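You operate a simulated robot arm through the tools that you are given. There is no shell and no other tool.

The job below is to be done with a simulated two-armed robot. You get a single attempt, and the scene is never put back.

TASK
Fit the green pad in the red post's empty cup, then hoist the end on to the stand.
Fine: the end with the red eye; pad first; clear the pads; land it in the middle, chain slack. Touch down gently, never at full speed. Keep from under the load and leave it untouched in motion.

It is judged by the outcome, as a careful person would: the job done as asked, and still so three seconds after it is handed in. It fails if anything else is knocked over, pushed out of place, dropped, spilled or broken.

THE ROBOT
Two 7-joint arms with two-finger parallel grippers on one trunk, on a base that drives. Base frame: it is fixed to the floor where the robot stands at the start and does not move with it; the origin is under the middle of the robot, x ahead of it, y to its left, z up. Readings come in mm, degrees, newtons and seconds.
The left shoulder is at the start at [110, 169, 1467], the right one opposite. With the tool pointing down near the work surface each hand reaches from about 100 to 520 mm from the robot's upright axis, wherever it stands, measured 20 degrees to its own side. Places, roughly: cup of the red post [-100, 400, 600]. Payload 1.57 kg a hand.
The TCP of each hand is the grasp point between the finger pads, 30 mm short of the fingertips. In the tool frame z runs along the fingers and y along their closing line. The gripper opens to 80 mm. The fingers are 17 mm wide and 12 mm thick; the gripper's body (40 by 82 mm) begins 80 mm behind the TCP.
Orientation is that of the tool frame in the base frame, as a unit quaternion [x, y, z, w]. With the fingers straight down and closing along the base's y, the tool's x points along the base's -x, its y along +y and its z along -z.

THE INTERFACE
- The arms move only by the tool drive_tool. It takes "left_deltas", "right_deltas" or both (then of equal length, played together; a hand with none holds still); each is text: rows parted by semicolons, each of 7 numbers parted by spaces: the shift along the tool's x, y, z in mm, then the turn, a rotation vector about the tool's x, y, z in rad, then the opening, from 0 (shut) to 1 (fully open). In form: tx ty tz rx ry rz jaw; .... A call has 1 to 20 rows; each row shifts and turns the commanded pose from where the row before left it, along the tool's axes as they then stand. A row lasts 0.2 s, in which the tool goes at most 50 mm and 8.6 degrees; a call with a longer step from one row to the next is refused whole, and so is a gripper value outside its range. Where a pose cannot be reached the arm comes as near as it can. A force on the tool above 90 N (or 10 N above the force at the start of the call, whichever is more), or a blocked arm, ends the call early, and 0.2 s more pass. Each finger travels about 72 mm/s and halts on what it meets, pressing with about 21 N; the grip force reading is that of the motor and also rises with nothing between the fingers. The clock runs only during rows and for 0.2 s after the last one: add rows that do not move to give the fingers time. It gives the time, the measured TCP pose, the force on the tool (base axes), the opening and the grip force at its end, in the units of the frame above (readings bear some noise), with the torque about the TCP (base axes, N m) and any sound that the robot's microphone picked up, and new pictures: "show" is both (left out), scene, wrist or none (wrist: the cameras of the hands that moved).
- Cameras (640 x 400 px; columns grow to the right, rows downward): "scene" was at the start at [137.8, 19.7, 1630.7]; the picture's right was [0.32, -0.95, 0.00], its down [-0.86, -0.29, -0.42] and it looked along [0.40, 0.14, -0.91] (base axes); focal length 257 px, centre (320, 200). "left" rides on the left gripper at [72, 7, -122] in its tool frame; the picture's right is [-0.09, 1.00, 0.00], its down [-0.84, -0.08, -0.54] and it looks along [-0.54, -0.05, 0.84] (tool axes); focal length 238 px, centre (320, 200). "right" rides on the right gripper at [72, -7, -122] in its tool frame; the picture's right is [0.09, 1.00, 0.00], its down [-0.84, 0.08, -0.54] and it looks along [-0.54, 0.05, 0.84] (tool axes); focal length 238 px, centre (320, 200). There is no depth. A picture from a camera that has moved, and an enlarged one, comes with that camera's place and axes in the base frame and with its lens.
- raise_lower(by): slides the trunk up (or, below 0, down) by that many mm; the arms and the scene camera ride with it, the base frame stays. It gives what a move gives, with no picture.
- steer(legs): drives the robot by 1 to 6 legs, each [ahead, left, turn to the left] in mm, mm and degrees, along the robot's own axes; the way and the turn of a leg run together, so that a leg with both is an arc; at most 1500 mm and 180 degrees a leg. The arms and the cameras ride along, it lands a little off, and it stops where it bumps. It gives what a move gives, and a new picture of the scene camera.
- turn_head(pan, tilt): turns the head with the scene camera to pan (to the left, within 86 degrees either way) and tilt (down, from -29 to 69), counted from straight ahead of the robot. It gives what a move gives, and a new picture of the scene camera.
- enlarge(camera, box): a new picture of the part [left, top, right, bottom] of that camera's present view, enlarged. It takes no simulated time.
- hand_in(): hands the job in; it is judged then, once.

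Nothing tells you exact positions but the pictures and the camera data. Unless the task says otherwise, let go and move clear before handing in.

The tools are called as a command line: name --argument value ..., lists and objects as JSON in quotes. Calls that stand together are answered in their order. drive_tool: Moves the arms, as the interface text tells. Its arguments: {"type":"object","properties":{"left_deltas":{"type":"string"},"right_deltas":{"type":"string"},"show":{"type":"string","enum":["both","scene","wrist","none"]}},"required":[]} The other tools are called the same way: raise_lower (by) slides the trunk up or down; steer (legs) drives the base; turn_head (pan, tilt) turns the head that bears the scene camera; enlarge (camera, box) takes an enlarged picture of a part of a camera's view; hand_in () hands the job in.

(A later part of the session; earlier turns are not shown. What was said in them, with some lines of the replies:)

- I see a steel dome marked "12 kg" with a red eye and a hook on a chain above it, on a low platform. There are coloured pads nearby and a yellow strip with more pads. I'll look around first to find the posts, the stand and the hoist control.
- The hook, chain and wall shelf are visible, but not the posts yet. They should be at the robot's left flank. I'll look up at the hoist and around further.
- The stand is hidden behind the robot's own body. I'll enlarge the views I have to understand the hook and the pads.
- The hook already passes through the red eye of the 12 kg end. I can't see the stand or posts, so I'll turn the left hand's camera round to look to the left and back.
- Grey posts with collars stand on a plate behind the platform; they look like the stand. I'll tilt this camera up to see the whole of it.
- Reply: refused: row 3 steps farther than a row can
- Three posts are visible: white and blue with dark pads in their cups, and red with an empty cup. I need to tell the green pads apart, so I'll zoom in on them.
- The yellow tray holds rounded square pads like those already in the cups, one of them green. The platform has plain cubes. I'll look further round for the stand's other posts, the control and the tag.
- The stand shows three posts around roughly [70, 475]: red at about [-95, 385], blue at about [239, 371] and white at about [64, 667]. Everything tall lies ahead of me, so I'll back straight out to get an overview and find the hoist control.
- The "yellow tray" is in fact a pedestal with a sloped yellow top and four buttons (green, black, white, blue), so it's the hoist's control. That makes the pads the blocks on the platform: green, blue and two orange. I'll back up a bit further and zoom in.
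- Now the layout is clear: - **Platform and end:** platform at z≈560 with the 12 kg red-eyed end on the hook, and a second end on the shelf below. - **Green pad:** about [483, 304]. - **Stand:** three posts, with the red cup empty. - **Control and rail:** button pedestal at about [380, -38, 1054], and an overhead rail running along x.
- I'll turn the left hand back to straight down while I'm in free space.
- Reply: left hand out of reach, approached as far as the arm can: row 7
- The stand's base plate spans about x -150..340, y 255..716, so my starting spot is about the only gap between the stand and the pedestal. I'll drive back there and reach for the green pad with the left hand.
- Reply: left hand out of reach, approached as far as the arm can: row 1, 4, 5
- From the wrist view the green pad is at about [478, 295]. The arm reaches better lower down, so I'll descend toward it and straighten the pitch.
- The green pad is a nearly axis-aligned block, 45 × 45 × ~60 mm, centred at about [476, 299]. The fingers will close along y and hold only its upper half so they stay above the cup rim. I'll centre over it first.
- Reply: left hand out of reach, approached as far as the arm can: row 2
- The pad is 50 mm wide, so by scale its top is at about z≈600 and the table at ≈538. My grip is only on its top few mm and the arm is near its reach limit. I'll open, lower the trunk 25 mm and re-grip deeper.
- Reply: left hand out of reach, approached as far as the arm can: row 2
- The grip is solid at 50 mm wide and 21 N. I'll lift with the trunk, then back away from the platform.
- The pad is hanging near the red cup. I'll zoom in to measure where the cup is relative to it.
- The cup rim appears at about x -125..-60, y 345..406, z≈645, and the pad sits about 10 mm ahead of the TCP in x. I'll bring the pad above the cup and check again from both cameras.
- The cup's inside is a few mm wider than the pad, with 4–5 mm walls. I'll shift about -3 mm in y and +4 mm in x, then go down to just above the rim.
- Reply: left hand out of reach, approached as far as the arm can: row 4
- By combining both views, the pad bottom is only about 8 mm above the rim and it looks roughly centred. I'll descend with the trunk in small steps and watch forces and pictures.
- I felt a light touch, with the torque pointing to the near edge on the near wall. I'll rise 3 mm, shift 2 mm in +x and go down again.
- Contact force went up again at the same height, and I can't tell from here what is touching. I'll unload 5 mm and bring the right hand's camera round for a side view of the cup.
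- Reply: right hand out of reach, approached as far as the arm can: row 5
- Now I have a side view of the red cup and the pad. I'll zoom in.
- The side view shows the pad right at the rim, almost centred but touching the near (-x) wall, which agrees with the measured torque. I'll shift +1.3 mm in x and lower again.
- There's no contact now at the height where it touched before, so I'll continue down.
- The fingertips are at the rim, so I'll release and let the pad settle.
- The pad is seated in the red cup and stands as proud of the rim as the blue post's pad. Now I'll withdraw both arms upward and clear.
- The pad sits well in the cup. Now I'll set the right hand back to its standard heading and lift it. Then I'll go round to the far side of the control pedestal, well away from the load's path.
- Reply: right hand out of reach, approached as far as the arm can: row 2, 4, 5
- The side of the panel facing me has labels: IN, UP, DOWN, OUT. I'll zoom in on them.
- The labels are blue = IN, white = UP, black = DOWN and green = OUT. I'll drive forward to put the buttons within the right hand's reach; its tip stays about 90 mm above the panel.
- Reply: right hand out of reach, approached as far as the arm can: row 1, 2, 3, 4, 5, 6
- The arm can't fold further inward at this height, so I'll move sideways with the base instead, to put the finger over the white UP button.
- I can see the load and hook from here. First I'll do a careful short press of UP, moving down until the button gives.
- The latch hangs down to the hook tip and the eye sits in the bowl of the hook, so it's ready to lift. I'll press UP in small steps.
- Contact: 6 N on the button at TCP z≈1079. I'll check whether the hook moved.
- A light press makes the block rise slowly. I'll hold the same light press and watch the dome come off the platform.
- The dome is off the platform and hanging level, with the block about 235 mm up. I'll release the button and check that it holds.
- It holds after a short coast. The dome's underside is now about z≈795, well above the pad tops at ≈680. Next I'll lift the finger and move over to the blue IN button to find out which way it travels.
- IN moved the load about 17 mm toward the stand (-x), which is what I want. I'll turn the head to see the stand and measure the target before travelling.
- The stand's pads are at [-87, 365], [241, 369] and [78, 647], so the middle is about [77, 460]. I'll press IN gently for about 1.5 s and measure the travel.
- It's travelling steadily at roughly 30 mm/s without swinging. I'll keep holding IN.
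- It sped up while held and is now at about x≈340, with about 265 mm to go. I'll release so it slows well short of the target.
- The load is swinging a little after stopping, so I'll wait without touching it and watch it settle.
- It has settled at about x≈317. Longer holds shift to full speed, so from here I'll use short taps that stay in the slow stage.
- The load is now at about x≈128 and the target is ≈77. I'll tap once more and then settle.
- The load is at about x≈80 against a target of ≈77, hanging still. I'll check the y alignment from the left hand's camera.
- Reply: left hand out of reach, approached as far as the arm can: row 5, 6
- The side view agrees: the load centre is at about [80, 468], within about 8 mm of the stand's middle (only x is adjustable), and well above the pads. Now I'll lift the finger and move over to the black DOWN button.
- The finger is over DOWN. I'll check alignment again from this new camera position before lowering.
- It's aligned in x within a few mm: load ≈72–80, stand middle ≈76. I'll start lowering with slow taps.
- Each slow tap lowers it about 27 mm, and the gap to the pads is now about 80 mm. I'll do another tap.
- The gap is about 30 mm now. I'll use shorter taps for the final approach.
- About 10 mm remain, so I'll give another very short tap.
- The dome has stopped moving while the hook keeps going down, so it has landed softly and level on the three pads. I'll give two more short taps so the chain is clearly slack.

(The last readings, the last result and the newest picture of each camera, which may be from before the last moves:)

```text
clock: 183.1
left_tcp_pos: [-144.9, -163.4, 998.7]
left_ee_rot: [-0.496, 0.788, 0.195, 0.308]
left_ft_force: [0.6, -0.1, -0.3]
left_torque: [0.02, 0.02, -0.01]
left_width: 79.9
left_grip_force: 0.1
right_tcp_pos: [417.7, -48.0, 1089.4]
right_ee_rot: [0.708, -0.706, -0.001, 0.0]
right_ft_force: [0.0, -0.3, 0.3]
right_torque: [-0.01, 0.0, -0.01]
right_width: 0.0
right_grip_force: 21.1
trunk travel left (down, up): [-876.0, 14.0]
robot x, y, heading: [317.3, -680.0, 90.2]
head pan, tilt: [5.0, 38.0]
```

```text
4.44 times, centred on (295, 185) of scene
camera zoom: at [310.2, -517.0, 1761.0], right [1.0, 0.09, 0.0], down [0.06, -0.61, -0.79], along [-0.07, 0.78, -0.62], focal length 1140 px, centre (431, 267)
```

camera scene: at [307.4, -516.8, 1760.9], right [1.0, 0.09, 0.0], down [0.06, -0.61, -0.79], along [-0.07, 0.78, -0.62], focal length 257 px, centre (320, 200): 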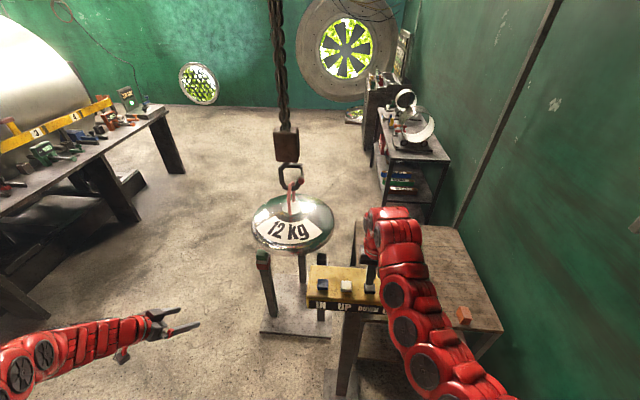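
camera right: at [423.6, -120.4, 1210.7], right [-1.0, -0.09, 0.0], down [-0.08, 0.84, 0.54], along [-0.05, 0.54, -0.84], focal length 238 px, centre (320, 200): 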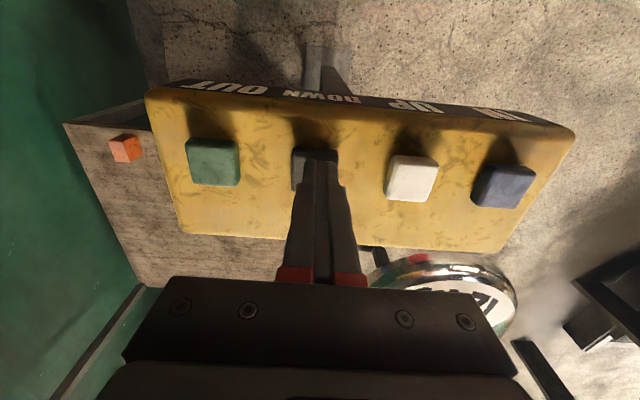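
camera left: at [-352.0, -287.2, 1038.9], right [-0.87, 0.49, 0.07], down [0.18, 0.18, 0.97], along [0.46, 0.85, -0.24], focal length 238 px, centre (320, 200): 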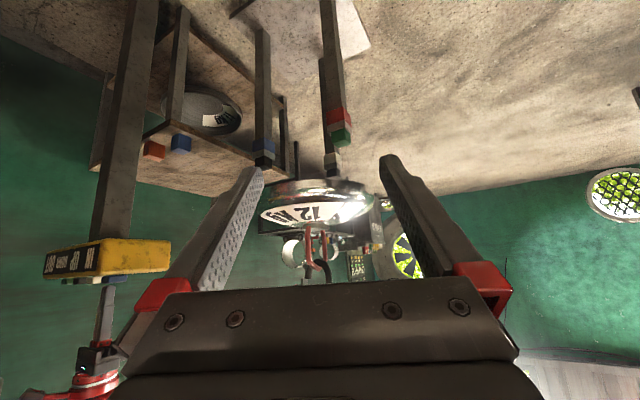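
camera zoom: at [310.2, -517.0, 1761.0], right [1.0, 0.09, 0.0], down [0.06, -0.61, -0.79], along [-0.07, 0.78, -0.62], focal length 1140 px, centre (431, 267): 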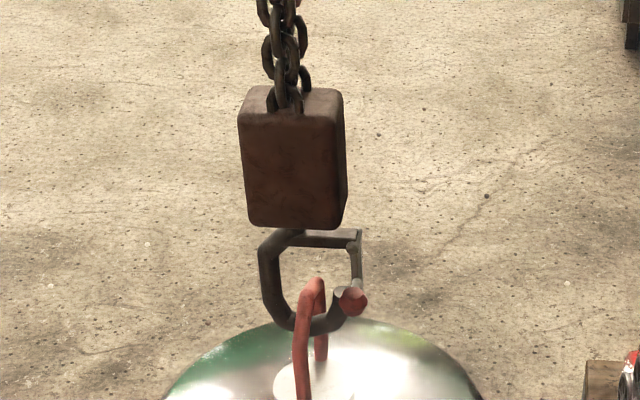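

The eye top now stands clear above the hook's bowl, so the chain is slack. I'll lift the finger off the panel, back away and take a last look.

drive_tool --right_deltas "0 0 -15 0 0 0 0; 0 0 -20 0 0 0 0; 0 0 -20 0 0 0 0; 0 0 -20 0 0 0 0; 0 0 0 0 0 0 0" --show "none"

steer --legs '[[-250, 0, 0]]'

enlarge --camera "scene" --box '[220, 130, 380, 300]'

enlarge --camera "left" --box '[220, 60, 440, 260]'

```text
clock: 184.3
left_tcp_pos: [-145.4, -164.1, 998.1]
left_ee_rot: [-0.496, 0.788, 0.196, 0.308]
left_ft_force: [0.3, 0.3, -0.7]
left_torque: [-0.02, 0.0, 0.0]
left_width: 80.0
left_grip_force: 0.1
right_tcp_pos: [416.6, -46.8, 1143.8]
right_ee_rot: [0.707, -0.707, 0.001, 0.001]
right_ft_force: [0.3, -0.5, -0.8]
right_torque: [0.01, 0.02, 0.01]
right_width: 0.0
right_grip_force: 20.7
right hand out of reach, approached as far as the arm can: row 4
trunk travel left (down, up): [-876.0, 14.0]
robot x, y, heading: [316.3, -685.1, 90.2]
head pan, tilt: [5.0, 38.0]
```

```text
clock: 186.1
left_tcp_pos: [-144.9, -412.9, 998.8]
left_ee_rot: [-0.497, 0.787, 0.196, 0.308]
left_ft_force: [0.5, 0.8, -0.1]
left_torque: [0.0, 0.02, -0.01]
left_width: 80.0
left_grip_force: 0.0
right_tcp_pos: [416.1, -295.5, 1143.3]
right_ee_rot: [0.707, -0.707, 0.001, 0.002]
right_ft_force: [-1.2, -0.3, 0.6]
right_torque: [-0.02, 0.0, 0.02]
right_width: 0.0
right_grip_force: 20.9
trunk travel left (down, up): [-876.0, 14.0]
robot x, y, heading: [318.0, -932.4, 90.1]
head pan, tilt: [5.0, 38.0]
camera scene: at [310.6, -764.7, 1760.8], right [1.0, 0.09, 0.0], down [0.06, -0.61, -0.79], along [-0.07, 0.78, -0.62], focal length 257 px, centre (320, 200)
```

scene: 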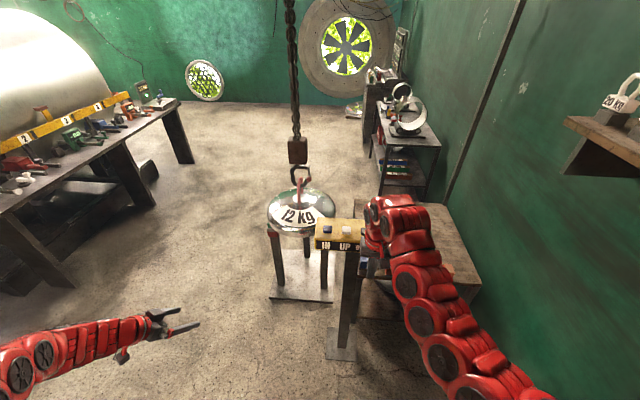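

```text
2.35 times, centred on (300, 215) of scene
camera zoom: at [310.6, -764.7, 1760.8], right [1.0, 0.09, 0.0], down [0.06, -0.61, -0.79], along [-0.07, 0.78, -0.62], focal length 604 px, centre (367, 165)
```

zoom: 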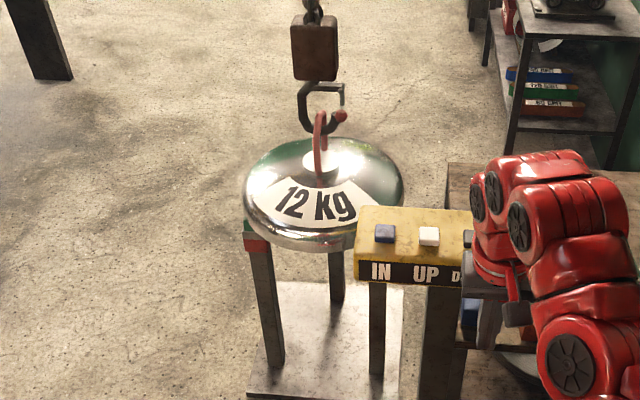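

```text
2.00 times, centred on (330, 160) of left
camera zoom: at [-207.8, -533.6, 1038.5], right [-0.87, 0.49, 0.06], down [0.18, 0.19, 0.97], along [0.46, 0.85, -0.25], focal length 477 px, centre (300, 280)
```

zoom: 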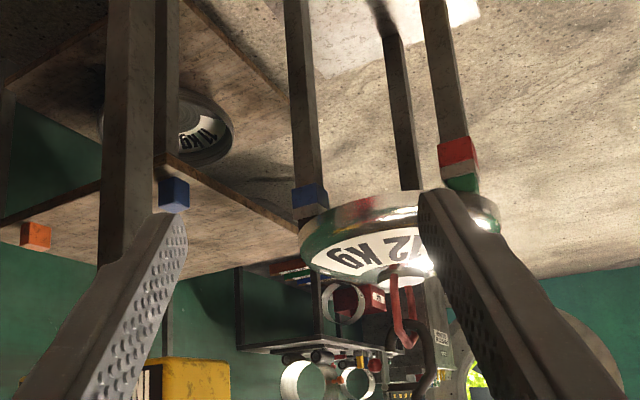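

The 12 kg red-eyed end rests level on the three pads, the green pad is in the red cup, and the chain is slack. Nothing else has been disturbed and both hands are well clear, so I'm handing in.

hand_in

```text
The job is handed in.
```

The green pad is in the red post's cup, and the 12 kg end with the red eye is resting on the stand's three pads with the chain slack. I've handed the job in; no verdict came back.

- **Pad:** I used the green block from the platform and seated it in the cup before touching the hoist. It stands about as high as the pad on the blue post. It lightly touched the cup's near wall on the way in, so I backed off, shifted it slightly and then set it down.
- **Hoist:** I lifted the end well clear of the pads and took it across with the IN button. One longer hold on IN got up to about 125 mm/s and made the load swing a little. I let it settle, then used only short, slow taps for the rest of the move and for lowering.
- **Landing:** It touched down on short taps and sits level. By the cameras it is within about 5 mm of the middle along the rail. Across the rail the hoist can't be adjusted; there it looks up to about 10 mm off.
- **Chain:** After touchdown I lowered the hook a little more, so the eye now stands clear above the bowl of the hook. The hook is still through the eye.

The robot's arms stayed out from under the load and never touched it. Nothing else looked moved in the final pictures, and both hands were clear when I handed in.
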